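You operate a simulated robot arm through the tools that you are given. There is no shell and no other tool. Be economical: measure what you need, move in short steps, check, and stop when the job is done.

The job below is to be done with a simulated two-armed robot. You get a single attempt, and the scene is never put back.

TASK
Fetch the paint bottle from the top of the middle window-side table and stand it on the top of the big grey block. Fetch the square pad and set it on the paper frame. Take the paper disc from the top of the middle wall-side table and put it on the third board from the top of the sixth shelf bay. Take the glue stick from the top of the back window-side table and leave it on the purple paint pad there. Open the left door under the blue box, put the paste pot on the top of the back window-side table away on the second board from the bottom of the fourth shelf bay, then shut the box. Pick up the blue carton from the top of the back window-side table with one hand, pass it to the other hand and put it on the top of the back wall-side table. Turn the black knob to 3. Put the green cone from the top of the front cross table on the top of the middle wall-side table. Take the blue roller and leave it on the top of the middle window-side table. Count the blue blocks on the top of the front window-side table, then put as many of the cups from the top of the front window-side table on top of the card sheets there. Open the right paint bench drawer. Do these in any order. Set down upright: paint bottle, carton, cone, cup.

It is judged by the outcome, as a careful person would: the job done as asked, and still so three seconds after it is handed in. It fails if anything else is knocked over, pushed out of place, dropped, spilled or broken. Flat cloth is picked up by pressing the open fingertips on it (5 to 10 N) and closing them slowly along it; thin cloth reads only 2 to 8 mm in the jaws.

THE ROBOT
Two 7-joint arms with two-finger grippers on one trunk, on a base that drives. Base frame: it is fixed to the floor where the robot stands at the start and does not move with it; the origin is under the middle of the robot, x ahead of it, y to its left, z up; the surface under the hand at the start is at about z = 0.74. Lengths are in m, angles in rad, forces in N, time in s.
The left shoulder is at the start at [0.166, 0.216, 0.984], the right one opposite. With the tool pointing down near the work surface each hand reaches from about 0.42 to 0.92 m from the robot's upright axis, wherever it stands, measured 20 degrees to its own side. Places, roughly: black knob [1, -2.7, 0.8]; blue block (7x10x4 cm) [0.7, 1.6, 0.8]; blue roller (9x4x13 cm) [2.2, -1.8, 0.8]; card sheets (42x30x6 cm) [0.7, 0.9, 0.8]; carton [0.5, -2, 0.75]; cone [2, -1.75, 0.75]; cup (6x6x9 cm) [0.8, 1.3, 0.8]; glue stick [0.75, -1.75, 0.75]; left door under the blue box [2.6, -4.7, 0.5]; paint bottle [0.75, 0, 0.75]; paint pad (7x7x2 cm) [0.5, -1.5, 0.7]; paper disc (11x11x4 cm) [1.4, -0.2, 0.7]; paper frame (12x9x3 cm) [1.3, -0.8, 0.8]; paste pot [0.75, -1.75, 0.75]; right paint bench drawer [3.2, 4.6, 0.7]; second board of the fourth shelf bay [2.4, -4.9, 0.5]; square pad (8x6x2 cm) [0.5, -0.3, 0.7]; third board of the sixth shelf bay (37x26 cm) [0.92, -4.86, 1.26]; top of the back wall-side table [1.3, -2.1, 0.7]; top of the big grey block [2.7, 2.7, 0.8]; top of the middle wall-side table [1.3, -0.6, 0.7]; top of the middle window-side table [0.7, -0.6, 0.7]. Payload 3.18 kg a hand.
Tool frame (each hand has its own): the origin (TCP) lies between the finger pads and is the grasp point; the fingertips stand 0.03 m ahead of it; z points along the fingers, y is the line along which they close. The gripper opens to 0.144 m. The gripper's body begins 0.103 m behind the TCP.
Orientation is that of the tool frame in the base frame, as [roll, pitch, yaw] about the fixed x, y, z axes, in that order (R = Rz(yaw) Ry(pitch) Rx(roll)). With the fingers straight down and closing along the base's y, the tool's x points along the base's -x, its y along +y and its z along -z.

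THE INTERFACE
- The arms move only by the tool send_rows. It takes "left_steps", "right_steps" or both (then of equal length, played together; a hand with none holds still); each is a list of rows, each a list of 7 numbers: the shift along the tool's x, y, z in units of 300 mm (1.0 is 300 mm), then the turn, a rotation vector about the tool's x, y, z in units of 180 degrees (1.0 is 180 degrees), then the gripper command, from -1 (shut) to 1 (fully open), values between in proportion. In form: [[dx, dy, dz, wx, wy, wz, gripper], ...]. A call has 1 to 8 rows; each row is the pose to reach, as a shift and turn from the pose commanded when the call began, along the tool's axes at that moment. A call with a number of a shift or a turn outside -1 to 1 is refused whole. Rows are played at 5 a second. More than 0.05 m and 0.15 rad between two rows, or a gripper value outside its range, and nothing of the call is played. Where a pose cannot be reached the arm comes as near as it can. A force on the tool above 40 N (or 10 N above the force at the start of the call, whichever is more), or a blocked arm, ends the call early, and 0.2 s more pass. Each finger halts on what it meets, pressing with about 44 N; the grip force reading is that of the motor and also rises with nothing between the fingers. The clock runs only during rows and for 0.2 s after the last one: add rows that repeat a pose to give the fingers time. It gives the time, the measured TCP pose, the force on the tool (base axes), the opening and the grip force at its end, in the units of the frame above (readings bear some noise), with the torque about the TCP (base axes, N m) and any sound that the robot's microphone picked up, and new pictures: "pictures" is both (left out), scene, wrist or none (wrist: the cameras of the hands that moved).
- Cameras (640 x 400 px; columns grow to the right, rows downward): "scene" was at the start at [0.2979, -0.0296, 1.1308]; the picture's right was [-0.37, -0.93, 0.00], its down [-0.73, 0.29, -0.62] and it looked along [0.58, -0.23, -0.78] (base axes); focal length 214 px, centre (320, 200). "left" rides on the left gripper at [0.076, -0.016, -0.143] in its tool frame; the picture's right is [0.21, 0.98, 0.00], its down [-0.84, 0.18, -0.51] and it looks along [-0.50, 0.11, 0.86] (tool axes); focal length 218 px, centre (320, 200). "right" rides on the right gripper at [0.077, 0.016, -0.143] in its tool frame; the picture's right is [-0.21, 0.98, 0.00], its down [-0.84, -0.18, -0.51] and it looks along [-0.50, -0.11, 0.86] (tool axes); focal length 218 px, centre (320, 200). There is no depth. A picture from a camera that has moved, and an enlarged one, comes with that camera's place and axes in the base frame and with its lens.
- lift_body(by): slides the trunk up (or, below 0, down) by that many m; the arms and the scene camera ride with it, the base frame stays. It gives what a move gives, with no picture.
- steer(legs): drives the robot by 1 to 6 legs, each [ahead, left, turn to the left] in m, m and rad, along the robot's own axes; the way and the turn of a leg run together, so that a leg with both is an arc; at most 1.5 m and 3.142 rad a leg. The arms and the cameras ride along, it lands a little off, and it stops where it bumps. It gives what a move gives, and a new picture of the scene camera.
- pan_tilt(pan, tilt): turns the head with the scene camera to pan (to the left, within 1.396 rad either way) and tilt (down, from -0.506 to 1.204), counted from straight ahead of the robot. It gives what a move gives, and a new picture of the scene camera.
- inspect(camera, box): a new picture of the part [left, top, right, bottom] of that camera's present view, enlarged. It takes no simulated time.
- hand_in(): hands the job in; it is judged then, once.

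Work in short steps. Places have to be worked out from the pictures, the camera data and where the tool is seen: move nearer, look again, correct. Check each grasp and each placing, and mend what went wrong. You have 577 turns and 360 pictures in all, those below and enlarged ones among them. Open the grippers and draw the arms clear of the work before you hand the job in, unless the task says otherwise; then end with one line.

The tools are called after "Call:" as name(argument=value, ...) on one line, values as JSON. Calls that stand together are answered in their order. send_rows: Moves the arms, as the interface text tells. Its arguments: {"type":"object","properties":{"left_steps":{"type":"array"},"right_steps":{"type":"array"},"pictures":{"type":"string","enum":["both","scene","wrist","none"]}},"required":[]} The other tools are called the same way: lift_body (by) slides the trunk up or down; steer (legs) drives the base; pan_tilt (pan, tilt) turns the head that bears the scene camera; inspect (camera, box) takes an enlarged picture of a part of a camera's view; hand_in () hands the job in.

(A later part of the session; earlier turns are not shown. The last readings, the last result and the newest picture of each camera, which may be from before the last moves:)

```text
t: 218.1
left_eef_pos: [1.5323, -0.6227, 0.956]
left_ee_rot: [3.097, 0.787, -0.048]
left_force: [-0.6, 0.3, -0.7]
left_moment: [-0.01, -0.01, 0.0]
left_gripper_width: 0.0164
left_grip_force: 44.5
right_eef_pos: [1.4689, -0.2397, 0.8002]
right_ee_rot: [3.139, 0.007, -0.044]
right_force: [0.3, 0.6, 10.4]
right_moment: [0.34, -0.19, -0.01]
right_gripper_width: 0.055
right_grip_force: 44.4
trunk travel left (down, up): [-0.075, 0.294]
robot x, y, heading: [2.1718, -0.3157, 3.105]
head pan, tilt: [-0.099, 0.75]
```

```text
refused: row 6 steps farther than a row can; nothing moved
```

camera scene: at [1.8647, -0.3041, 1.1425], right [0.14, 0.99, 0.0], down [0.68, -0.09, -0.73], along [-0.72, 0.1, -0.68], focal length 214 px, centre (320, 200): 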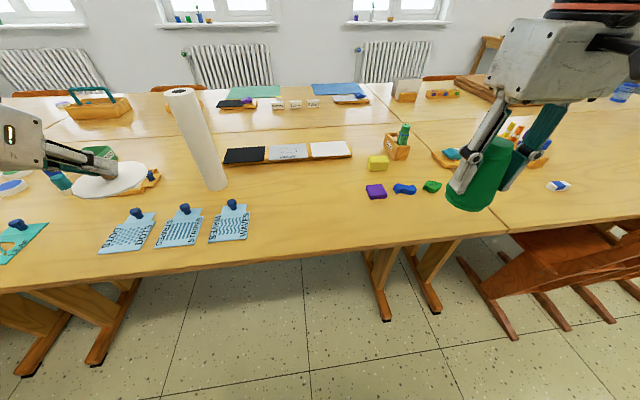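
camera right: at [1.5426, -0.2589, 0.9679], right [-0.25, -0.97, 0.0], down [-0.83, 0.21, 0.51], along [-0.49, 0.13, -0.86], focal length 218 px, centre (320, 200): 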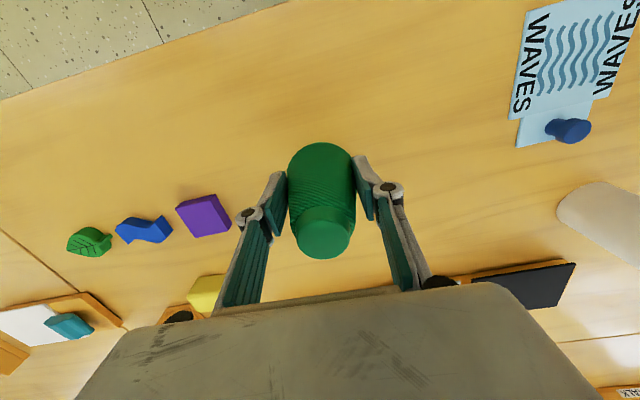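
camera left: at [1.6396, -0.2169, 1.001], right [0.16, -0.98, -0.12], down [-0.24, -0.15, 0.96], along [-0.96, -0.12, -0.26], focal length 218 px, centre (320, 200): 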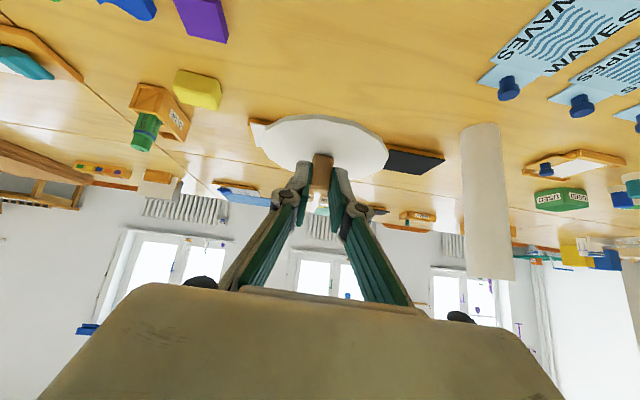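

Row spacing too large; resend with smaller steps.

Call:
send_rows(right_steps=[[0, 0, -0.007, 0, 0, 0, -0.7], [0, 0, -0.007, 0, 0, 0, -0.1], [0, 0, -0.007, 0, 0, 0, 0.15], [0, 0, -0.05, 0, 0, 0, 0.15], [0, 0, -0.2, 0, 0, 0, 0.15], [0.05, 0, -0.34, 0, 0, 0, 0.15], [0.15, 0, -0.46, 0, 0, 0, 0.15]], pictures="wrist")

```text
t: 219.7
left_eef_pos: [1.5322, -0.6234, 0.9551]
left_ee_rot: [3.098, 0.786, -0.046]
left_force: [-0.2, 0.4, 0.7]
left_moment: [-0.02, 0.01, 0.01]
left_gripper_width: 0.0164
left_grip_force: 44.5
right_eef_pos: [1.5168, -0.2423, 0.9366]
right_ee_rot: [3.141, 0.004, -0.04]
right_force: [0.1, 0.4, 0.2]
right_moment: [-0.02, 0.04, 0.02]
right_gripper_width: 0.0829
right_grip_force: 0.0
trunk travel left (down, up): [-0.075, 0.294]
robot x, y, heading: [2.1739, -0.3221, 3.107]
head pan, tilt: [-0.099, 0.75]
camera right: at [1.5936, -0.262, 1.0778], right [-0.25, -0.97, 0.0], down [-0.83, 0.21, 0.51], along [-0.5, 0.13, -0.86], focal length 218 px, centre (320, 200)
```

right: 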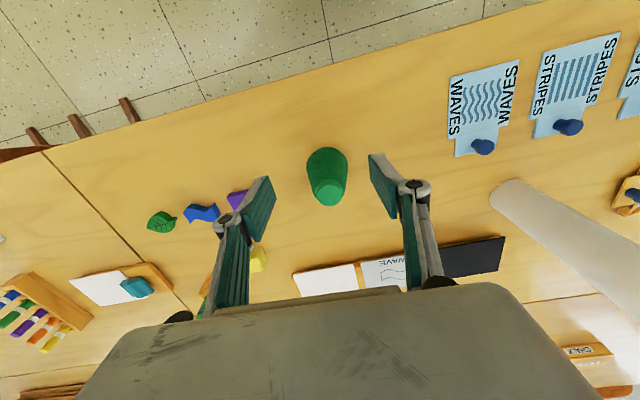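

Cone stands on the middle wall-side table. I retract and drive back to the cross table for the roller.

Call:
send_rows(right_steps=[[0.12, -0.03, -0.04, 0, 0, 0, 0.15], [0.24, -0.06, -0.08, 0, 0, 0, 0.15], [0.36, -0.1, -0.12, 0, 0, 0, 0.15], [0.5, -0.15, -0.16, 0, 0, 0, 0.15], [0.62, -0.2, -0.2, 0, 0, 0, 0.15]], pictures="none")

Call:
steer(legs=[[-0.12, 0, 0], [0, 0, 1.6], [0.6, 0.1, 0]])

```text
t: 220.9
left_eef_pos: [1.5306, -0.6233, 0.9542]
left_ee_rot: [3.098, 0.784, -0.048]
left_force: [0.0, -0.6, 0.0]
left_moment: [0.01, -0.06, -0.01]
left_gripper_width: 0.0164
left_grip_force: 44.0
right_eef_pos: [1.7068, -0.1909, 0.9968]
right_ee_rot: [3.141, 0.006, -0.042]
right_force: [-0.8, 0.1, -0.2]
right_moment: [-0.01, 0.06, -0.01]
right_gripper_width: 0.0827
right_grip_force: 0.1
trunk travel left (down, up): [-0.075, 0.294]
robot x, y, heading: [2.1685, -0.323, 3.106]
head pan, tilt: [-0.099, 0.75]
```

```text
t: 229.0
left_eef_pos: [2.7082, -1.5441, 0.9524]
left_ee_rot: [3.099, 0.785, 1.551]
left_force: [-0.3, -0.4, -0.1]
left_moment: [0.01, 0.0, 0.02]
left_gripper_width: 0.0165
left_grip_force: 44.0
right_eef_pos: [2.2711, -1.3811, 0.9967]
right_ee_rot: [3.141, 0.004, 1.559]
right_force: [0.2, 0.4, -0.6]
right_moment: [0.01, -0.01, -0.01]
right_gripper_width: 0.0826
right_grip_force: 0.1
trunk travel left (down, up): [-0.075, 0.294]
robot x, y, heading: [2.3934, -0.9143, -1.575]
head pan, tilt: [-0.099, 0.75]
camera scene: at [2.3798, -1.2237, 1.1425], right [-0.99, 0.11, 0.0], down [0.07, 0.68, -0.73], along [-0.08, -0.73, -0.68], focal length 214 px, centre (320, 200)
```

scene: 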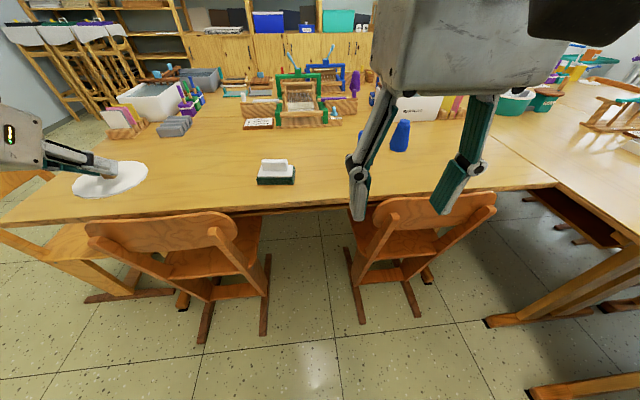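

I inch ahead and bring the right hand toward the roller for a look.

Call:
steer(legs=[[0.08, 0, 0]])

Call:
send_rows(right_steps=[[-0.12, -0.04, 0.03, 0, 0, 0, 0.15], [-0.24, -0.08, 0.06, 0, 0, 0, 0.15], [-0.36, -0.12, 0.09, 0, 0, 0, 0.15], [-0.48, -0.16, 0.12, 0, 0, 0, 0.15], [-0.6, -0.2, 0.16, 0, 0, 0, 0.15], [-0.7, -0.233, 0.2, 0, 0, 0, 0.15], [-0.7, -0.233, 0.2, 0, 0, 0, 0.15]], pictures="wrist")

```text
t: 230.0
left_eef_pos: [2.7081, -1.6232, 0.9519]
left_ee_rot: [3.098, 0.783, 1.553]
left_force: [1.0, -0.2, -0.5]
left_moment: [0.02, -0.01, 0.04]
left_gripper_width: 0.0162
left_grip_force: 44.4
right_eef_pos: [2.2718, -1.4625, 0.9968]
right_ee_rot: [3.141, 0.004, 1.56]
right_force: [-0.1, 0.1, 0.1]
right_moment: [0.03, 0.01, -0.02]
right_gripper_width: 0.0829
right_grip_force: 0.1
trunk travel left (down, up): [-0.075, 0.294]
robot x, y, heading: [2.3877, -0.9902, -1.576]
head pan, tilt: [-0.099, 0.75]
camera scene: at [2.3795, -1.3042, 1.1424], right [-0.99, 0.11, 0.0], down [0.07, 0.68, -0.73], along [-0.08, -0.73, -0.68], focal length 214 px, centre (320, 200)
```

scene: 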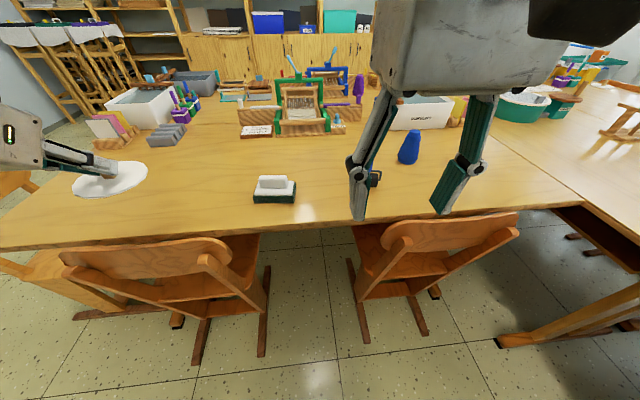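

```text
t: 231.6
left_eef_pos: [2.7081, -1.624, 0.9542]
left_ee_rot: [3.099, 0.785, 1.552]
left_force: [0.4, -0.2, -0.3]
left_moment: [-0.02, -0.01, 0.01]
left_gripper_width: 0.0163
left_grip_force: 43.8
right_eef_pos: [2.1993, -1.6719, 0.9359]
right_ee_rot: [3.141, 0.003, 1.56]
right_force: [-0.4, 0.7, 0.6]
right_moment: [0.01, 0.02, 0.03]
right_gripper_width: 0.0831
right_grip_force: 0.1
trunk travel left (down, up): [-0.075, 0.294]
robot x, y, heading: [2.386, -0.9993, -1.577]
head pan, tilt: [-0.099, 0.75]
camera right: at [2.2171, -1.5962, 1.0774], right [0.98, -0.22, 0.0], down [-0.19, -0.84, 0.51], along [-0.11, -0.5, -0.86], focal length 218 px, centre (320, 200)
```

right: 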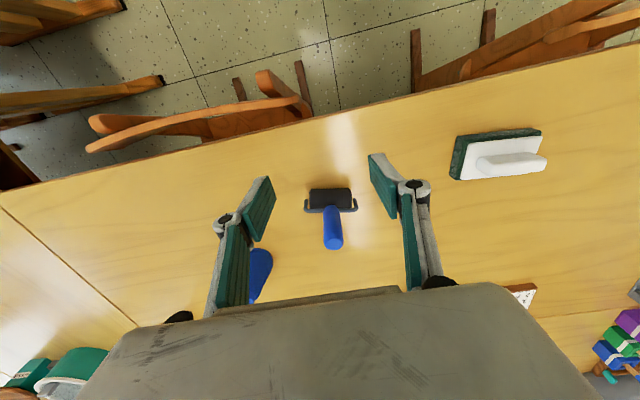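

Roller handle stands vertical at [2.193,-1.782], top ≈0.87. I move over it, then down, then close.

Call:
send_rows(right_steps=[[-0.12, -0.01, 0, 0, 0, 0, 0], [-0.24, -0.02, 0, 0, 0, 0, 0], [-0.367, -0.02, 0, 0, 0, 0, 0], [-0.367, -0.02, 0.12, 0, 0, 0, 0], [-0.367, -0.02, 0.24, 0, 0, 0, 0], [-0.367, -0.02, 0.31, 0, 0, 0, 0], [-0.367, -0.02, 0.31, 0, 0, 0, 0]], pictures="wrist")

```text
t: 233.2
left_eef_pos: [2.7077, -1.6231, 0.9553]
left_ee_rot: [3.099, 0.784, 1.552]
left_force: [1.0, 0.4, -0.3]
left_moment: [0.02, 0.02, 0.02]
left_gripper_width: 0.0163
left_grip_force: 44.6
right_eef_pos: [2.1917, -1.7341, 0.9154]
right_ee_rot: [3.14, 0.005, 1.556]
right_force: [-0.2, 0.1, 0.2]
right_moment: [-0.01, -0.04, -0.02]
right_gripper_width: 0.0719
right_grip_force: 0.0
right hand out of reach, approached as far as the arm can: row 2, 3, 4, 5, 6, 7
trunk travel left (down, up): [-0.075, 0.294]
robot x, y, heading: [2.3896, -0.992, -1.578]
head pan, tilt: [-0.099, 0.75]
camera right: at [2.2098, -1.6578, 1.0556], right [0.98, -0.22, 0.0], down [-0.19, -0.84, 0.51], along [-0.11, -0.5, -0.86], focal length 218 px, centre (320, 200)
```

right: 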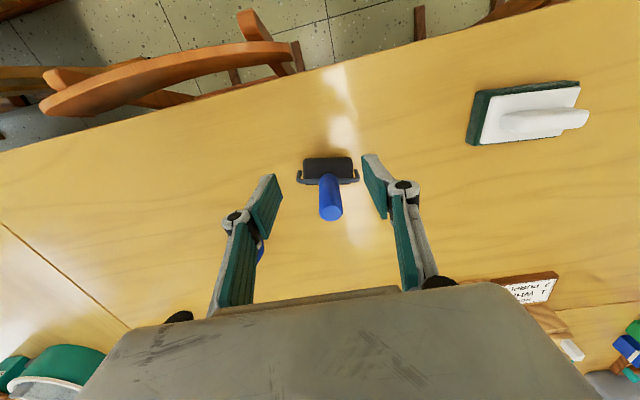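

At this height it's at the reach edge; drive ahead 5 cm to bring it over the handle.

Call:
steer(legs=[[0.05, 0, 0]])

Call:
send_rows(right_steps=[[0, 0, 0.1, 0, 0, 0, 0], [0, 0, 0.2, 0, 0, 0, 0], [0, 0, 0.25, 0, 0, 0, 0], [0, 0, 0.25, 0, 0, 0, 0]], pictures="wrist")

```text
t: 234.1
left_eef_pos: [2.7087, -1.6729, 0.9532]
left_ee_rot: [3.098, 0.783, 1.553]
left_force: [0.5, 0.1, 0.1]
left_moment: [0.03, 0.02, 0.0]
left_gripper_width: 0.0163
left_grip_force: 44.1
right_eef_pos: [2.1921, -1.7827, 0.9134]
right_ee_rot: [3.141, 0.005, 1.556]
right_force: [0.6, 0.2, 0.0]
right_moment: [0.04, -0.01, 0.01]
right_gripper_width: 0.072
right_grip_force: 0.0
trunk travel left (down, up): [-0.075, 0.294]
robot x, y, heading: [2.3871, -1.0465, -1.578]
head pan, tilt: [-0.099, 0.75]
camera scene: at [2.3791, -1.3535, 1.1424], right [-0.99, 0.11, 0.0], down [0.07, 0.68, -0.73], along [-0.08, -0.73, -0.68], focal length 214 px, centre (320, 200)
```

scene: 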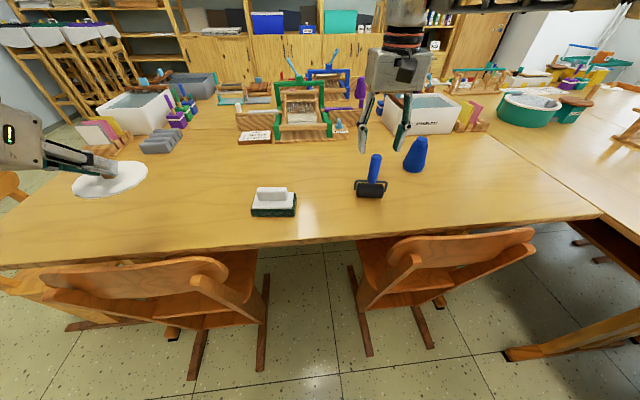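

```text
t: 235.1
left_eef_pos: [2.7084, -1.6734, 0.9528]
left_ee_rot: [3.099, 0.784, 1.553]
left_force: [0.5, 0.1, -0.3]
left_moment: [-0.01, -0.01, 0.0]
left_gripper_width: 0.0166
left_grip_force: 43.7
right_eef_pos: [2.1934, -1.7832, 0.8367]
right_ee_rot: [3.139, 0.006, 1.557]
right_force: [0.6, -0.3, 0.3]
right_moment: [0.0, 0.02, 0.0]
right_gripper_width: 0.0718
right_grip_force: 0.1
trunk travel left (down, up): [-0.075, 0.294]
robot x, y, heading: [2.3899, -1.0421, -1.572]
head pan, tilt: [-0.099, 0.75]
camera right: at [2.2096, -1.7075, 0.9783], right [0.98, -0.22, 0.0], down [-0.19, -0.84, 0.51], along [-0.11, -0.5, -0.86], focal length 218 px, centre (320, 200)
```

right: 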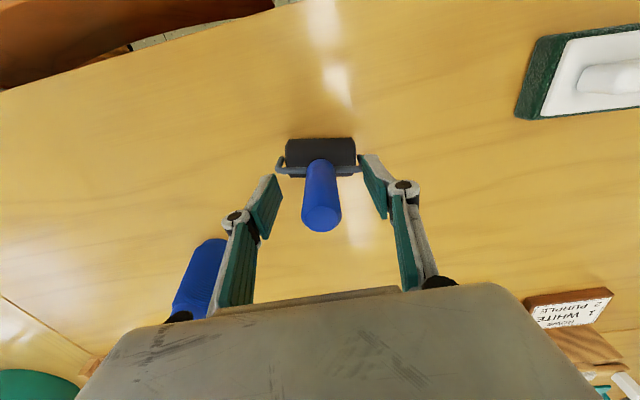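

Handle between the fingers. Close and lift.

Call:
send_rows(right_steps=[[0, 0, 0, 0, 0, 0, -0.5], [0, 0, 0, 0, 0, 0, -0.9], [0, 0, 0, 0, 0, 0, -1], [0, 0, 0, 0, 0, 0, -1]], pictures="none")

Call:
send_rows(right_steps=[[0.03, 0, -0.1, 0, 0, 0, -1], [0.1, 0, -0.2, 0, 0, 0, -1], [0.22, 0, -0.3, 0, 0, 0, -1], [0.34, 0, -0.38, 0, 0, 0, -1], [0.48, 0, -0.45, 0, 0, 0, -1], [0.62, 0, -0.5, 0, 0, 0, -1], [0.76, 0, -0.55, 0, 0, 0, -1]], pictures="wrist")

```text
t: 236.1
left_eef_pos: [2.7071, -1.6726, 0.9532]
left_ee_rot: [3.097, 0.784, 1.553]
left_force: [-0.5, -0.2, -0.7]
left_moment: [-0.01, 0.05, 0.01]
left_gripper_width: 0.0163
left_grip_force: 44.5
right_eef_pos: [2.1934, -1.7844, 0.836]
right_ee_rot: [3.14, 0.005, 1.557]
right_force: [0.9, 0.1, 0.4]
right_moment: [-0.05, -0.03, 0.01]
right_gripper_width: 0.0249
right_grip_force: 44.0
trunk travel left (down, up): [-0.075, 0.294]
robot x, y, heading: [2.3865, -1.0437, -1.582]
head pan, tilt: [-0.099, 0.75]
```

```text
t: 237.7
left_eef_pos: [2.7082, -1.6731, 0.9544]
left_ee_rot: [3.1, 0.785, 1.554]
left_force: [0.4, -0.4, -0.2]
left_moment: [0.0, -0.01, -0.02]
left_gripper_width: 0.0165
left_grip_force: 44.0
right_eef_pos: [2.1968, -1.5539, 1.0055]
right_ee_rot: [3.138, 0.007, 1.557]
right_force: [0.2, 0.6, -2.5]
right_moment: [-0.03, 0.03, -0.03]
right_gripper_width: 0.0246
right_grip_force: 44.3
trunk travel left (down, up): [-0.075, 0.294]
robot x, y, heading: [2.3885, -1.0434, -1.578]
head pan, tilt: [-0.099, 0.75]
camera right: at [2.2128, -1.4774, 1.1459], right [0.97, -0.22, 0.0], down [-0.19, -0.84, 0.51], along [-0.11, -0.5, -0.86], focal length 218 px, centre (320, 200)
```

right: 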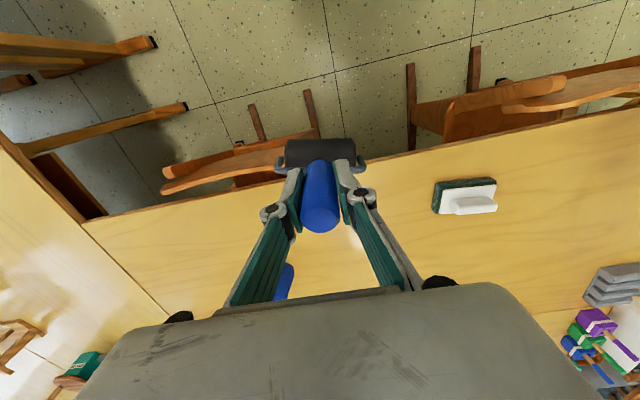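

Roller held. I back away a bit and look left for a passage around the cross table toward the shelves.

Call:
steer(legs=[[-0.45, 0, 0]])

Call:
pan_tilt(pan=0.5, tilt=0.35)

```text
t: 240.5
left_eef_pos: [2.7115, -1.2087, 0.9528]
left_ee_rot: [3.098, 0.784, 1.554]
left_force: [-0.3, 0.1, 0.5]
left_moment: [-0.01, 0.01, -0.01]
left_gripper_width: 0.0162
left_grip_force: 44.7
right_eef_pos: [2.1984, -1.0913, 1.0053]
right_ee_rot: [3.14, 0.004, 1.558]
right_force: [-1.0, 1.0, -2.5]
right_moment: [0.01, -0.03, 0.01]
right_gripper_width: 0.0245
right_grip_force: 43.7
trunk travel left (down, up): [-0.075, 0.294]
robot x, y, heading: [2.3916, -0.5767, -1.576]
head pan, tilt: [-0.099, 0.75]
camera scene: at [2.3823, -0.8888, 1.1425], right [-0.99, 0.1, 0.0], down [0.07, 0.68, -0.73], along [-0.08, -0.73, -0.68], focal length 214 px, centre (320, 200)
```

scene: 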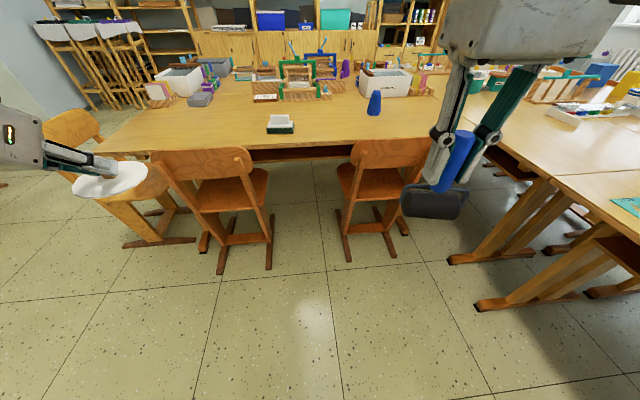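

```text
t: 241.5
left_eef_pos: [2.7118, -1.2085, 0.954]
left_ee_rot: [3.097, 0.784, 1.553]
left_force: [-0.2, 0.5, 0.4]
left_moment: [0.01, -0.04, 0.03]
left_gripper_width: 0.0166
left_grip_force: 44.1
right_eef_pos: [2.1991, -1.0929, 1.0044]
right_ee_rot: [3.14, 0.005, 1.559]
right_force: [-0.3, -0.2, -2.3]
right_moment: [-0.01, 0.01, -0.03]
right_gripper_width: 0.0246
right_grip_force: 44.6
trunk travel left (down, up): [-0.075, 0.294]
robot x, y, heading: [2.386, -0.5778, -1.577]
head pan, tilt: [0.499, 0.351]
camera scene: at [2.435, -0.8887, 1.178], right [-0.88, -0.47, 0.0], down [-0.16, 0.3, -0.94], along [0.44, -0.83, -0.34], focal length 214 px, centre (320, 200)
```

scene: 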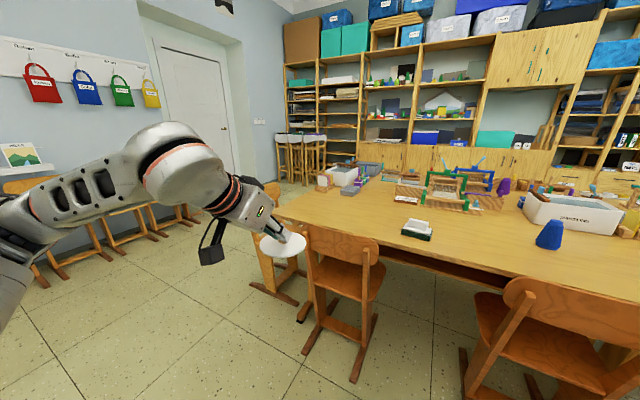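

There's a wide passage at x≈4.1 between the table-end chair (x≤3.5) and the wall chairs (x≈5.1). I strafe left and drive down it.

Call:
steer(legs=[[0, 1.5, 0], [0, 0.2, 0], [1.5, 0, 0], [1.4, 0, 0]])

Call:
pan_tilt(pan=-1.0, tilt=0.45)

```text
t: 270.4
left_eef_pos: [4.3003, -4.1277, 0.9541]
left_ee_rot: [3.1, 0.784, 1.531]
left_force: [0.3, 0.1, 0.8]
left_moment: [0.01, 0.0, 0.01]
left_gripper_width: 0.0161
left_grip_force: 44.0
right_eef_pos: [3.7891, -3.9975, 1.0039]
right_ee_rot: [3.139, 0.006, 1.535]
right_force: [0.3, -0.2, -2.1]
right_moment: [0.0, 0.01, 0.02]
right_gripper_width: 0.0243
right_grip_force: 43.4
trunk travel left (down, up): [-0.075, 0.294]
robot x, y, heading: [3.9933, -3.4936, -1.6]
head pan, tilt: [0.499, 0.351]
camera scene: at [4.031, -3.8006, 1.1781], right [-0.89, -0.45, 0.0], down [-0.16, 0.31, -0.94], along [0.42, -0.84, -0.34], focal length 214 px, centre (320, 200)
```

scene: 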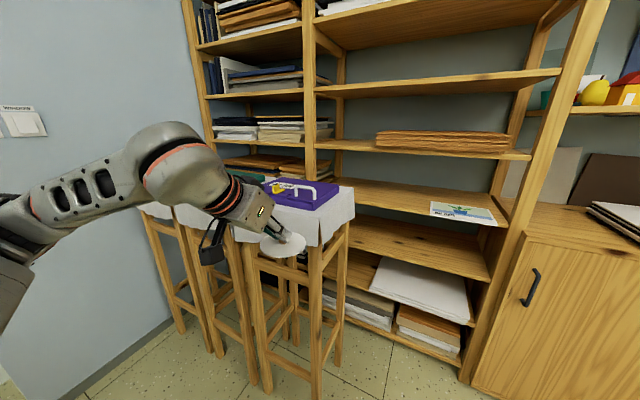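

```text
t: 272.0
left_eef_pos: [4.2994, -4.1259, 0.9534]
left_ee_rot: [3.097, 0.784, 1.531]
left_force: [-0.8, -0.1, 0.3]
left_moment: [-0.02, 0.01, 0.03]
left_gripper_width: 0.0163
left_grip_force: 43.8
right_eef_pos: [3.7902, -3.9976, 1.0037]
right_ee_rot: [3.141, 0.007, 1.535]
right_force: [0.0, 0.1, -2.6]
right_moment: [-0.01, -0.03, 0.03]
right_gripper_width: 0.0245
right_grip_force: 44.3
trunk travel left (down, up): [-0.075, 0.294]
robot x, y, heading: [3.9955, -3.4904, -1.598]
head pan, tilt: [-1.0, 0.45]
camera scene: at [3.9102, -3.7648, 1.1689], right [-0.52, 0.86, 0.0], down [0.37, 0.22, -0.9], along [-0.77, -0.46, -0.44], focal length 214 px, centre (320, 200)
```

scene: 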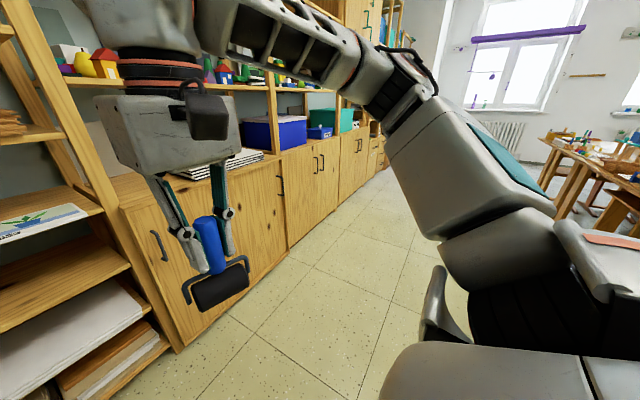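

Shelf front is at y≈-4.68 and tables end near y≈-3.3. I turn to face -x to travel along this corridor.

Call:
steer(legs=[[0, 0, -1.543], [0, 0.35, 0]])

Call:
pan_tilt(pan=-0.2, tilt=0.45)

```text
t: 279.4
left_eef_pos: [3.368, -4.1752, 0.953]
left_ee_rot: [3.098, 0.783, -0.009]
left_force: [0.6, 0.1, 0.7]
left_moment: [-0.03, 0.0, -0.02]
left_gripper_width: 0.0166
left_grip_force: 44.0
right_eef_pos: [3.48, -3.6596, 1.0037]
right_ee_rot: [-3.141, 0.005, -0.002]
right_force: [-0.6, 0.3, -2.4]
right_moment: [0.02, 0.01, 0.02]
right_gripper_width: 0.0246
right_grip_force: 43.8
trunk travel left (down, up): [-0.075, 0.294]
robot x, y, heading: [3.999, -3.8461, -3.137]
head pan, tilt: [-1.0, 0.45]
camera scene: at [3.7208, -3.7724, 1.1689], right [0.84, 0.54, 0.0], down [0.24, -0.36, -0.9], along [-0.49, 0.76, -0.44], focal length 214 px, centre (320, 200)
```

scene: 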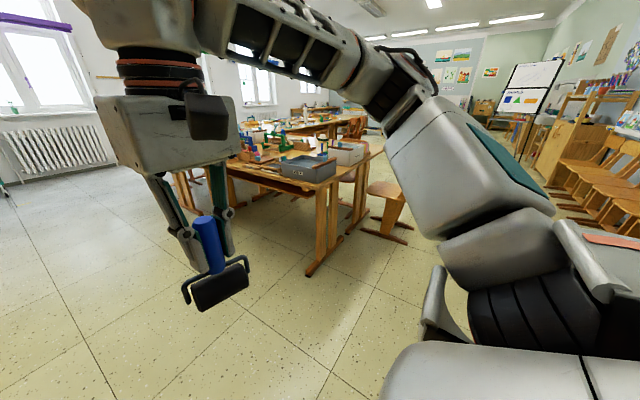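

```text
t: 280.5
left_eef_pos: [3.3681, -4.1752, 0.9532]
left_ee_rot: [3.096, 0.784, -0.006]
left_force: [0.1, 0.2, 0.1]
left_moment: [0.0, 0.03, 0.0]
left_gripper_width: 0.0164
left_grip_force: 43.6
right_eef_pos: [3.48, -3.6601, 1.0044]
right_ee_rot: [3.139, 0.005, -0.002]
right_force: [-0.1, 0.2, -1.7]
right_moment: [0.02, 0.01, 0.0]
right_gripper_width: 0.0246
right_grip_force: 43.9
trunk travel left (down, up): [-0.075, 0.294]
robot x, y, heading: [3.9937, -3.8463, -3.131]
head pan, tilt: [-0.201, 0.45]
camera scene: at [3.6807, -3.8313, 1.1689], right [0.2, 0.98, 0.0], down [0.43, -0.09, -0.9], along [-0.88, 0.18, -0.44], focal length 214 px, centre (320, 200)
```

scene: 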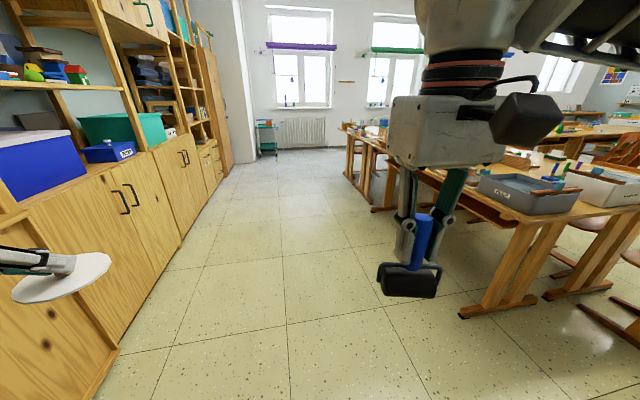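

Corridor is clear. I drive along it to x≈0.72 and turn to face the sixth bay.

Call:
steer(legs=[[1.5, 0, 0], [1.5, -0.05, 0], [0.25, 0, 0], [0, 0, 1.56]])

Call:
pan_tilt(pan=0.2, tilt=0.1)

```text
refused: leg 2 is longer than a leg can be; nothing moved
```

```text
t: 281.4
left_eef_pos: [3.3672, -4.1744, 0.953]
left_ee_rot: [3.097, 0.784, -0.009]
left_force: [-0.2, -0.5, -0.7]
left_moment: [0.02, 0.02, -0.01]
left_gripper_width: 0.0166
left_grip_force: 43.5
right_eef_pos: [3.4797, -3.6611, 1.0046]
right_ee_rot: [3.14, 0.004, -0.002]
right_force: [0.0, 0.1, -2.2]
right_moment: [-0.02, -0.01, 0.04]
right_gripper_width: 0.0244
right_grip_force: 44.0
trunk travel left (down, up): [-0.075, 0.294]
robot x, y, heading: [3.9941, -3.8431, -3.131]
head pan, tilt: [0.201, 0.099]
camera scene: at [3.6807, -3.868, 1.2014], right [-0.2, 0.98, 0.0], down [0.1, 0.02, -0.99], along [-0.97, -0.2, -0.1], focal length 214 px, centre (320, 200)
```

scene: 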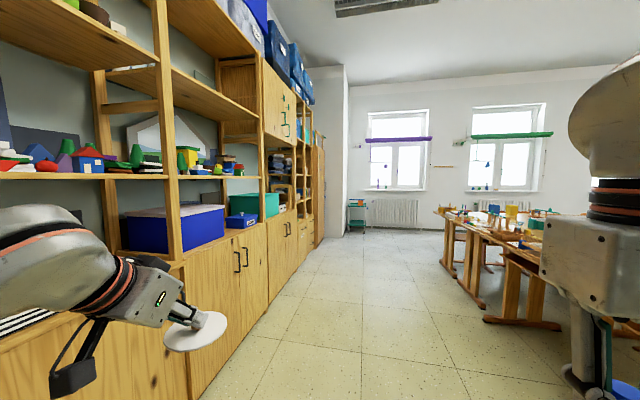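

Leg length limit; resend with shorter legs.

Call:
steer(legs=[[1.45, 0, 0], [1.45, -0.03, 0], [0.36, 0, 0], [0, 0, 1.56]])

Call:
pan_tilt(pan=0.15, tilt=0.0)

```text
t: 301.1
left_eef_pos: [1.045, -4.4274, 0.9534]
left_ee_rot: [3.097, 0.783, 1.523]
left_force: [-0.7, -0.1, 0.4]
left_moment: [-0.01, -0.02, 0.0]
left_gripper_width: 0.0163
left_grip_force: 44.1
right_eef_pos: [0.5377, -4.2931, 1.0046]
right_ee_rot: [3.141, 0.005, 1.525]
right_force: [0.0, 1.0, -2.9]
right_moment: [0.01, 0.0, -0.02]
right_gripper_width: 0.0245
right_grip_force: 44.3
trunk travel left (down, up): [-0.075, 0.294]
robot x, y, heading: [0.7427, -3.7898, -1.61]
head pan, tilt: [0.201, 0.099]
camera scene: at [0.7526, -4.1057, 1.2015], right [-0.99, -0.16, 0.0], down [-0.02, 0.1, -0.99], along [0.16, -0.98, -0.1], focal length 214 px, centre (320, 200)
```

scene: 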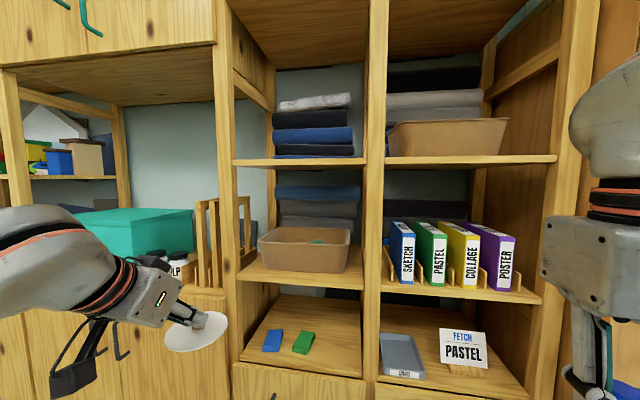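

```text
t: 301.8
left_eef_pos: [1.0444, -4.4281, 0.9535]
left_ee_rot: [3.098, 0.783, 1.522]
left_force: [0.3, -0.1, -0.8]
left_moment: [-0.04, -0.01, -0.01]
left_gripper_width: 0.0165
left_grip_force: 44.0
right_eef_pos: [0.5362, -4.2943, 1.0041]
right_ee_rot: [3.139, 0.004, 1.525]
right_force: [-0.2, -0.8, -3.0]
right_moment: [0.01, -0.04, -0.02]
right_gripper_width: 0.0244
right_grip_force: 44.4
trunk travel left (down, up): [-0.075, 0.294]
robot x, y, heading: [0.7485, -3.785, -1.609]
head pan, tilt: [0.15, 0.0]
camera scene: at [0.7477, -4.1043, 1.2105], right [-0.99, -0.11, 0.0], down [0.0, 0.0, -1.0], along [0.11, -0.99, 0.0], focal length 214 px, centre (320, 200)
```

scene: 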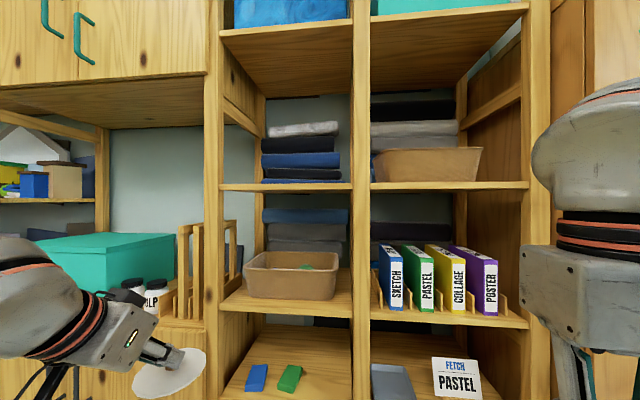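

The sixth bay (x≈0.70–1.10) has its third board at z≈1.25 with folded cloths on it. I raise the trunk to look onto that board.

Call:
lift_body(by=0.28)

Call:
pan_tilt(pan=0.15, tilt=0.35)

```text
t: 304.6
left_eef_pos: [1.0439, -4.4265, 1.2326]
left_ee_rot: [3.101, 0.781, 1.522]
left_force: [0.0, -1.1, -0.2]
left_moment: [0.01, -0.01, 0.02]
left_gripper_width: 0.0166
left_grip_force: 44.1
right_eef_pos: [0.5359, -4.293, 1.2841]
right_ee_rot: [3.141, 0.004, 1.525]
right_force: [-0.3, -0.4, -2.5]
right_moment: [-0.01, -0.01, 0.0]
right_gripper_width: 0.0244
right_grip_force: 44.0
trunk travel left (down, up): [-0.355, 0.014]
robot x, y, heading: [0.7448, -3.7877, -1.606]
head pan, tilt: [0.15, 0.0]
```

```text
t: 305.4
left_eef_pos: [1.0453, -4.4267, 1.2334]
left_ee_rot: [3.097, 0.784, 1.52]
left_force: [0.6, 0.0, -0.3]
left_moment: [0.05, 0.04, 0.01]
left_gripper_width: 0.0164
left_grip_force: 43.9
right_eef_pos: [0.5363, -4.2923, 1.2849]
right_ee_rot: [3.14, 0.005, 1.525]
right_force: [0.9, -0.4, -2.5]
right_moment: [-0.02, -0.01, -0.04]
right_gripper_width: 0.0246
right_grip_force: 44.0
trunk travel left (down, up): [-0.355, 0.014]
robot x, y, heading: [0.7484, -3.7898, -1.609]
head pan, tilt: [0.15, 0.351]
camera scene: at [0.755, -3.922, 1.4858], right [-0.99, -0.11, 0.0], down [-0.04, 0.34, -0.94], along [0.11, -0.93, -0.34], focal length 214 px, centre (320, 200)
```

scene: 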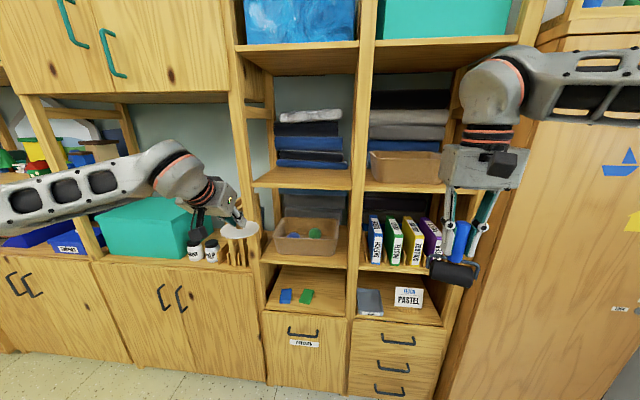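

I zoom in on the third board.

Call:
inspect(camera="scene", box=[240, 60, 380, 200])

```text
2.86 times, centred on (310, 130) of scene
camera zoom: at [0.755, -3.922, 1.4858], right [-0.99, -0.11, 0.0], down [-0.04, 0.34, -0.94], along [0.11, -0.93, -0.34], focal length 613 px, centre (349, 400)
```

zoom: 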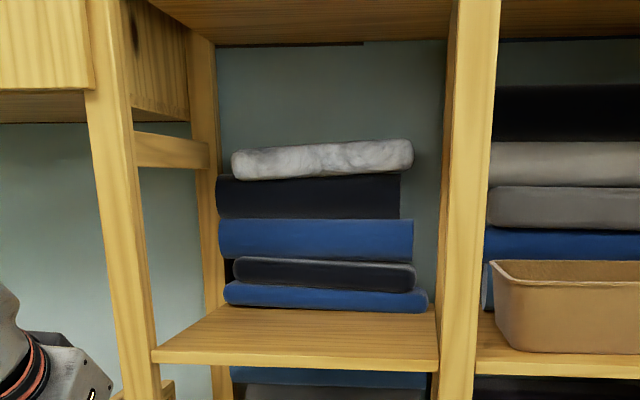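

The area in front of the cloths is free (y −4.73 to about −4.97). I move the left hand to x 0.92, z 1.36, then drive 0.2 m closer.

Call:
send_rows(left_steps=[[-0.063, -0.083, -0.057, 0, 0, 0, -1], [-0.126, -0.167, -0.114, 0, 0, 0, -1], [-0.188, -0.25, -0.171, 0, 0, 0, -1], [-0.251, -0.333, -0.228, 0, 0, 0, -1], [-0.314, -0.417, -0.285, 0, 0, 0, -1]], pictures="none")

Call:
steer(legs=[[0.2, 0, 0.03]])

```text
t: 306.6
left_eef_pos: [0.9157, -4.4316, 1.3555]
left_ee_rot: [3.096, 0.783, 1.519]
left_force: [-1.1, -0.5, -0.3]
left_moment: [-0.05, -0.01, -0.01]
left_gripper_width: 0.0165
left_grip_force: 44.2
right_eef_pos: [0.5348, -4.2926, 1.2831]
right_ee_rot: [3.139, 0.007, 1.524]
right_force: [-0.2, -0.5, -2.6]
right_moment: [0.03, -0.03, 0.03]
right_gripper_width: 0.0248
right_grip_force: 44.3
trunk travel left (down, up): [-0.355, 0.014]
robot x, y, heading: [0.7448, -3.7864, -1.609]
head pan, tilt: [0.15, 0.351]
```

```text
t: 308.2
left_eef_pos: [0.9335, -4.622, 1.3559]
left_ee_rot: [3.099, 0.783, 1.556]
left_force: [0.2, 0.2, -0.2]
left_moment: [0.03, -0.01, 0.02]
left_gripper_width: 0.0165
left_grip_force: 44.4
right_eef_pos: [0.5491, -4.4945, 1.2839]
right_ee_rot: [3.141, 0.005, 1.56]
right_force: [0.2, -1.2, -2.0]
right_moment: [0.04, -0.02, 0.01]
right_gripper_width: 0.0246
right_grip_force: 43.7
trunk travel left (down, up): [-0.355, 0.014]
robot x, y, heading: [0.7396, -3.9816, -1.575]
head pan, tilt: [0.15, 0.351]
camera scene: at [0.7553, -4.117, 1.4857], right [-0.99, -0.14, 0.0], down [-0.05, 0.34, -0.94], along [0.14, -0.93, -0.34], focal length 214 px, centre (320, 200)
```

scene: 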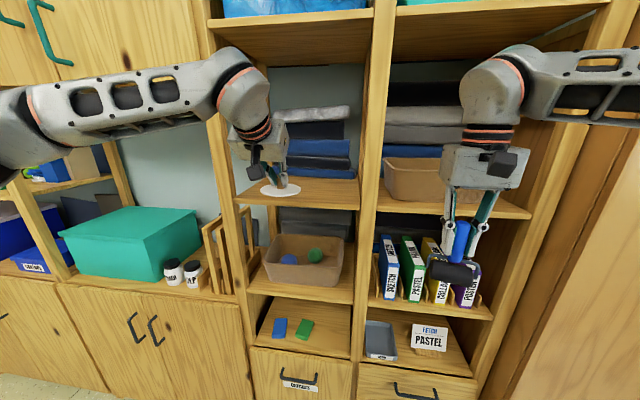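

The disc is before the board at z ~1.32. I advance 18 cm into the bay.

Call:
send_rows(left_steps=[[-0.1, -0.01, 0.1, 0, 0, 0, -1], [-0.2, -0.02, 0.2, 0, 0, 0, -1], [-0.3, -0.03, 0.3, 0, 0, 0, -1], [-0.4, -0.04, 0.4, 0, 0, 0, -1], [-0.425, -0.04, 0.425, 0, 0, 0, -1]], pictures="both")

```text
t: 309.4
left_eef_pos: [0.9263, -4.8013, 1.3574]
left_ee_rot: [3.1, 0.781, 1.554]
left_force: [0.0, 0.5, 0.4]
left_moment: [0.02, -0.03, -0.01]
left_gripper_width: 0.0165
left_grip_force: 44.1
right_eef_pos: [0.5488, -4.494, 1.2847]
right_ee_rot: [3.141, 0.003, 1.559]
right_force: [0.7, -0.4, -2.9]
right_moment: [0.01, 0.01, 0.01]
right_gripper_width: 0.0248
right_grip_force: 43.9
trunk travel left (down, up): [-0.355, 0.014]
robot x, y, heading: [0.7405, -3.9829, -1.577]
head pan, tilt: [0.15, 0.351]
camera scene: at [0.7556, -4.1158, 1.4858], right [-0.99, -0.14, 0.0], down [-0.05, 0.34, -0.94], along [0.14, -0.93, -0.34], focal length 214 px, centre (320, 200)
camera left: at [0.9056, -4.646, 1.4038], right [0.98, 0.16, -0.12], down [0.15, -0.24, 0.96], along [0.13, -0.96, -0.26], focal length 218 px, centre (320, 200)
```

scene: 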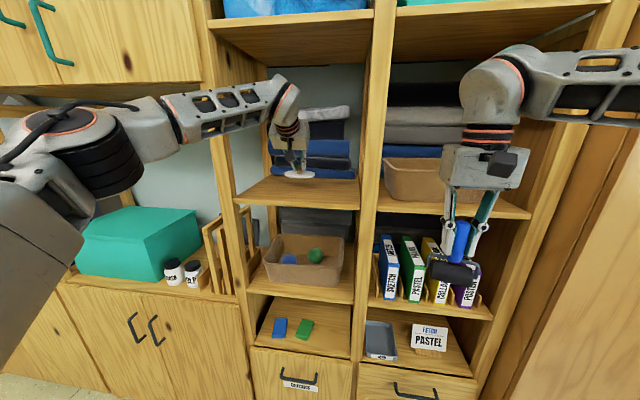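
left: 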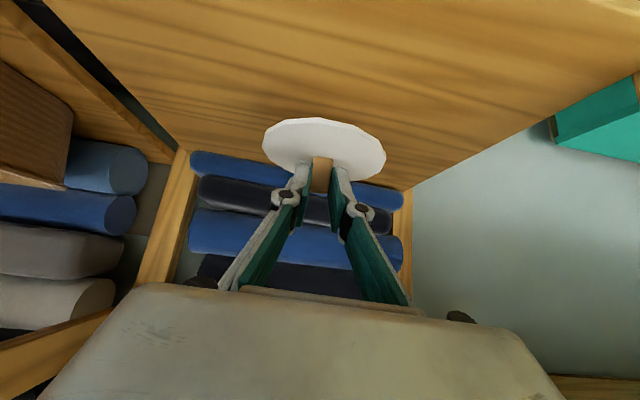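

Inside the bay over the board. I lower slowly to contact.

Call:
send_rows(left_steps=[[0.05, 0, 0.05, 0, 0, 0, -1], [0.09, 0, 0.09, 0, 0, 0, -1], [0.105, 0, 0.105, 0, 0, 0, -1], [0.115, 0, 0.115, 0, 0, 0, -1], [0.125, 0, 0.125, 0, 0, 0, -1], [0.133, 0, 0.133, 0, 0, 0, -1], [0.14, 0, 0.14, 0, 0, 0, -1]], pictures="none")

```text
t: 311.0
left_eef_pos: [0.9281, -4.8019, 1.3009]
left_ee_rot: [3.1, 0.788, 1.555]
left_force: [1.5, -1.7, 13.8]
left_moment: [-0.09, 0.46, 0.11]
left_gripper_width: 0.0162
left_grip_force: 43.9
right_eef_pos: [0.5496, -4.4933, 1.2846]
right_ee_rot: [3.14, 0.005, 1.559]
right_force: [-0.8, -0.4, -3.0]
right_moment: [0.03, 0.02, -0.01]
right_gripper_width: 0.0245
right_grip_force: 43.9
trunk travel left (down, up): [-0.355, 0.014]
robot x, y, heading: [0.7409, -3.9845, -1.575]
head pan, tilt: [0.15, 0.351]
```

Contact at the expected height. Open and withdraw backwards along the fingers.

Call:
send_rows(left_steps=[[-0.007, 0, -0.007, 0, 0, 0, -1], [-0.007, 0, -0.007, 0, 0, 0, -0.6], [-0.007, 0, -0.007, 0, 0, 0, -0.2], [0, 0, -0.1, 0, 0, 0, -0.2], [0, 0, -0.2, 0, 0, 0, -0.2], [0.05, 0, -0.32, 0, 0, 0, -0.2], [0.12, 0, -0.45, 0, 0, 0, -0.2], [0.2, 0, -0.58, 0, 0, 0, -0.2]], pictures="scene")

```text
t: 312.8
left_eef_pos: [0.9205, -4.634, 1.3786]
left_ee_rot: [3.097, 0.787, 1.555]
left_force: [0.1, 0.2, -0.5]
left_moment: [-0.01, 0.02, 0.01]
left_gripper_width: 0.0578
left_grip_force: 0.1
right_eef_pos: [0.5501, -4.4924, 1.2841]
right_ee_rot: [3.141, 0.004, 1.559]
right_force: [0.1, 0.3, -2.5]
right_moment: [-0.02, -0.01, 0.0]
right_gripper_width: 0.0247
right_grip_force: 44.6
trunk travel left (down, up): [-0.355, 0.014]
robot x, y, heading: [0.7401, -3.9821, -1.581]
head pan, tilt: [0.15, 0.351]
camera scene: at [0.7555, -4.1147, 1.4859], right [-0.99, -0.14, 0.0], down [-0.05, 0.34, -0.94], along [0.14, -0.93, -0.34], focal length 214 px, centre (320, 200)
```

scene: 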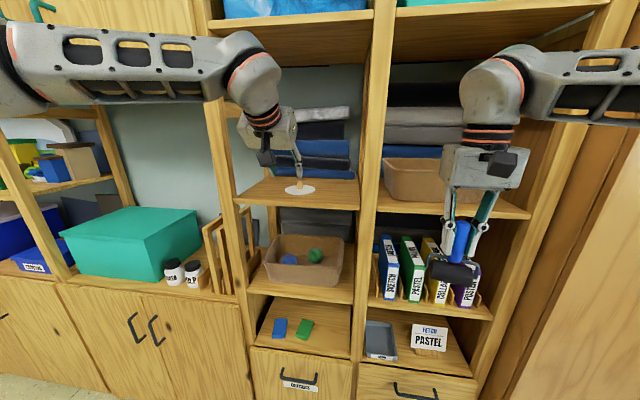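

Disc placed. I back off, level the left hand, and lower the trunk.

Call:
steer(legs=[[-0.3, 0, 0]])

Call:
send_rows(left_steps=[[0, 0, 0, 0, 0.042, 0, -0.2], [0, 0, 0, 0, 0.083, 0, -0.2], [0, 0, 0, 0, 0.125, 0, -0.2], [0, 0, 0, 0, 0.167, 0, -0.2], [0, 0, 0, 0, 0.208, 0, -0.2], [0, 0, 0, 0, 0.25, 0, -0.2]], pictures="none")

Call:
lift_body(by=-0.28)

Call:
steer(legs=[[0, 0, -1.57]])

Call:
pan_tilt(pan=-0.4, tilt=0.5)

```text
t: 314.8
left_eef_pos: [0.9271, -4.3395, 1.3772]
left_ee_rot: [3.097, 0.783, 1.565]
left_force: [-0.5, 0.2, 0.8]
left_moment: [-0.02, 0.03, 0.0]
left_gripper_width: 0.0576
left_grip_force: 0.0
right_eef_pos: [0.5535, -4.2011, 1.2843]
right_ee_rot: [3.14, 0.004, 1.568]
right_force: [-0.6, -0.3, -2.4]
right_moment: [0.02, 0.04, 0.01]
right_gripper_width: 0.0247
right_grip_force: 44.1
trunk travel left (down, up): [-0.355, 0.014]
robot x, y, heading: [0.7394, -3.6879, -1.567]
head pan, tilt: [0.15, 0.351]
camera scene: at [0.7565, -3.8213, 1.4857], right [-0.99, -0.16, 0.0], down [-0.05, 0.34, -0.94], along [0.15, -0.93, -0.34], focal length 214 px, centre (320, 200)
```

scene: 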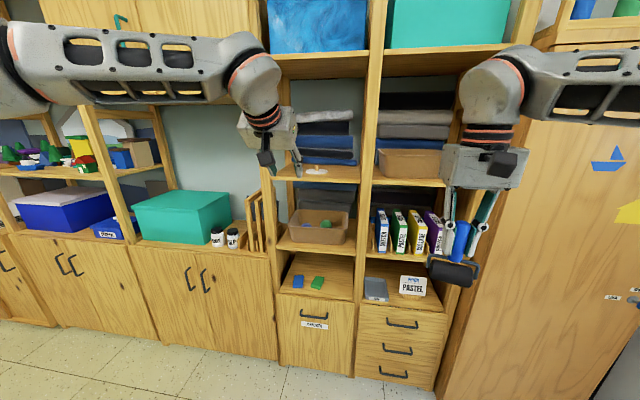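

```text
t: 316.2
left_eef_pos: [0.9251, -4.3025, 1.3317]
left_ee_rot: [3.132, 0.168, 1.628]
left_force: [1.2, -0.3, -0.9]
left_moment: [0.04, 0.04, 0.0]
left_gripper_width: 0.0575
left_grip_force: 0.0
left hand out of reach, approached as far as the arm can: row 4, 5, 6
right_eef_pos: [0.5565, -4.2033, 1.2839]
right_ee_rot: [3.141, 0.002, 1.571]
right_force: [-0.4, 0.3, -3.5]
right_moment: [0.04, 0.03, 0.02]
right_gripper_width: 0.0242
right_grip_force: 43.9
trunk travel left (down, up): [-0.355, 0.014]
robot x, y, heading: [0.7384, -3.6885, -1.564]
head pan, tilt: [0.15, 0.351]
```

```text
t: 319.1
left_eef_pos: [0.9246, -4.3001, 1.0519]
left_ee_rot: [3.129, 0.175, 1.624]
left_force: [0.1, 1.0, 0.7]
left_moment: [-0.03, 0.0, 0.03]
left_gripper_width: 0.0578
left_grip_force: 0.1
right_eef_pos: [0.5535, -4.2014, 1.0056]
right_ee_rot: [3.14, 0.007, 1.57]
right_force: [-0.1, 0.2, -1.8]
right_moment: [-0.04, 0.01, -0.02]
right_gripper_width: 0.0243
right_grip_force: 43.7
trunk travel left (down, up): [-0.075, 0.294]
robot x, y, heading: [0.7396, -3.6929, -1.568]
head pan, tilt: [0.15, 0.351]
```

```text
t: 323.4
left_eef_pos: [0.1205, -3.8527, 1.0491]
left_ee_rot: [3.129, 0.173, 0.022]
left_force: [0.2, 0.1, -0.4]
left_moment: [-0.02, 0.0, 0.03]
left_gripper_width: 0.0576
left_grip_force: 0.1
right_eef_pos: [0.2308, -3.4854, 1.0043]
right_ee_rot: [3.138, 0.006, -0.034]
right_force: [0.0, 0.1, -2.5]
right_moment: [-0.01, -0.04, -0.03]
right_gripper_width: 0.0242
right_grip_force: 44.0
trunk travel left (down, up): [-0.075, 0.294]
robot x, y, heading: [0.7421, -3.6848, 3.115]
head pan, tilt: [0.15, 0.351]
camera scene: at [0.4238, -3.6947, 1.1781], right [-0.12, 0.99, 0.0], down [0.34, 0.04, -0.94], along [-0.93, -0.12, -0.34], focal length 214 px, centre (320, 200)
```

scene: 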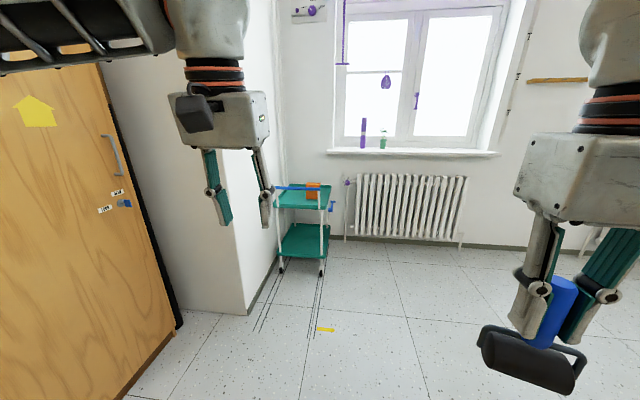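

```text
t: 324.3
left_eef_pos: [0.1204, -3.8539, 1.0486]
left_ee_rot: [3.129, 0.17, 0.02]
left_force: [-0.2, 0.0, -0.5]
left_moment: [0.0, 0.0, -0.02]
left_gripper_width: 0.0575
left_grip_force: 0.1
right_eef_pos: [0.2323, -3.4844, 1.0033]
right_ee_rot: [3.14, 0.002, -0.034]
right_force: [0.7, 0.7, -1.9]
right_moment: [0.01, -0.01, -0.01]
right_gripper_width: 0.0244
right_grip_force: 43.8
trunk travel left (down, up): [-0.075, 0.294]
robot x, y, heading: [0.7395, -3.689, 3.115]
head pan, tilt: [-0.4, 0.499]
camera scene: at [0.4333, -3.6459, 1.1644], right [0.41, 0.91, 0.0], down [0.44, -0.2, -0.88], along [-0.8, 0.36, -0.48], focal length 214 px, centre (320, 200)
```

scene: 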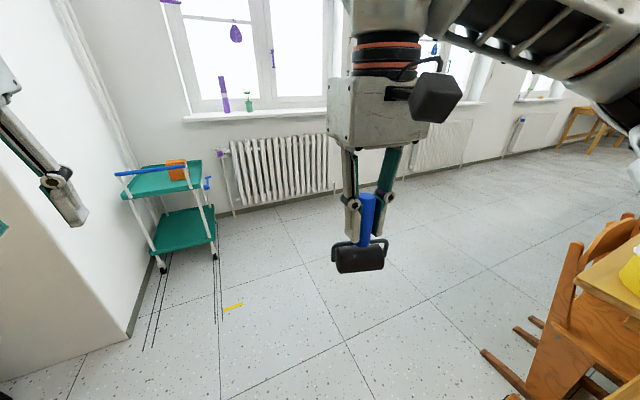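

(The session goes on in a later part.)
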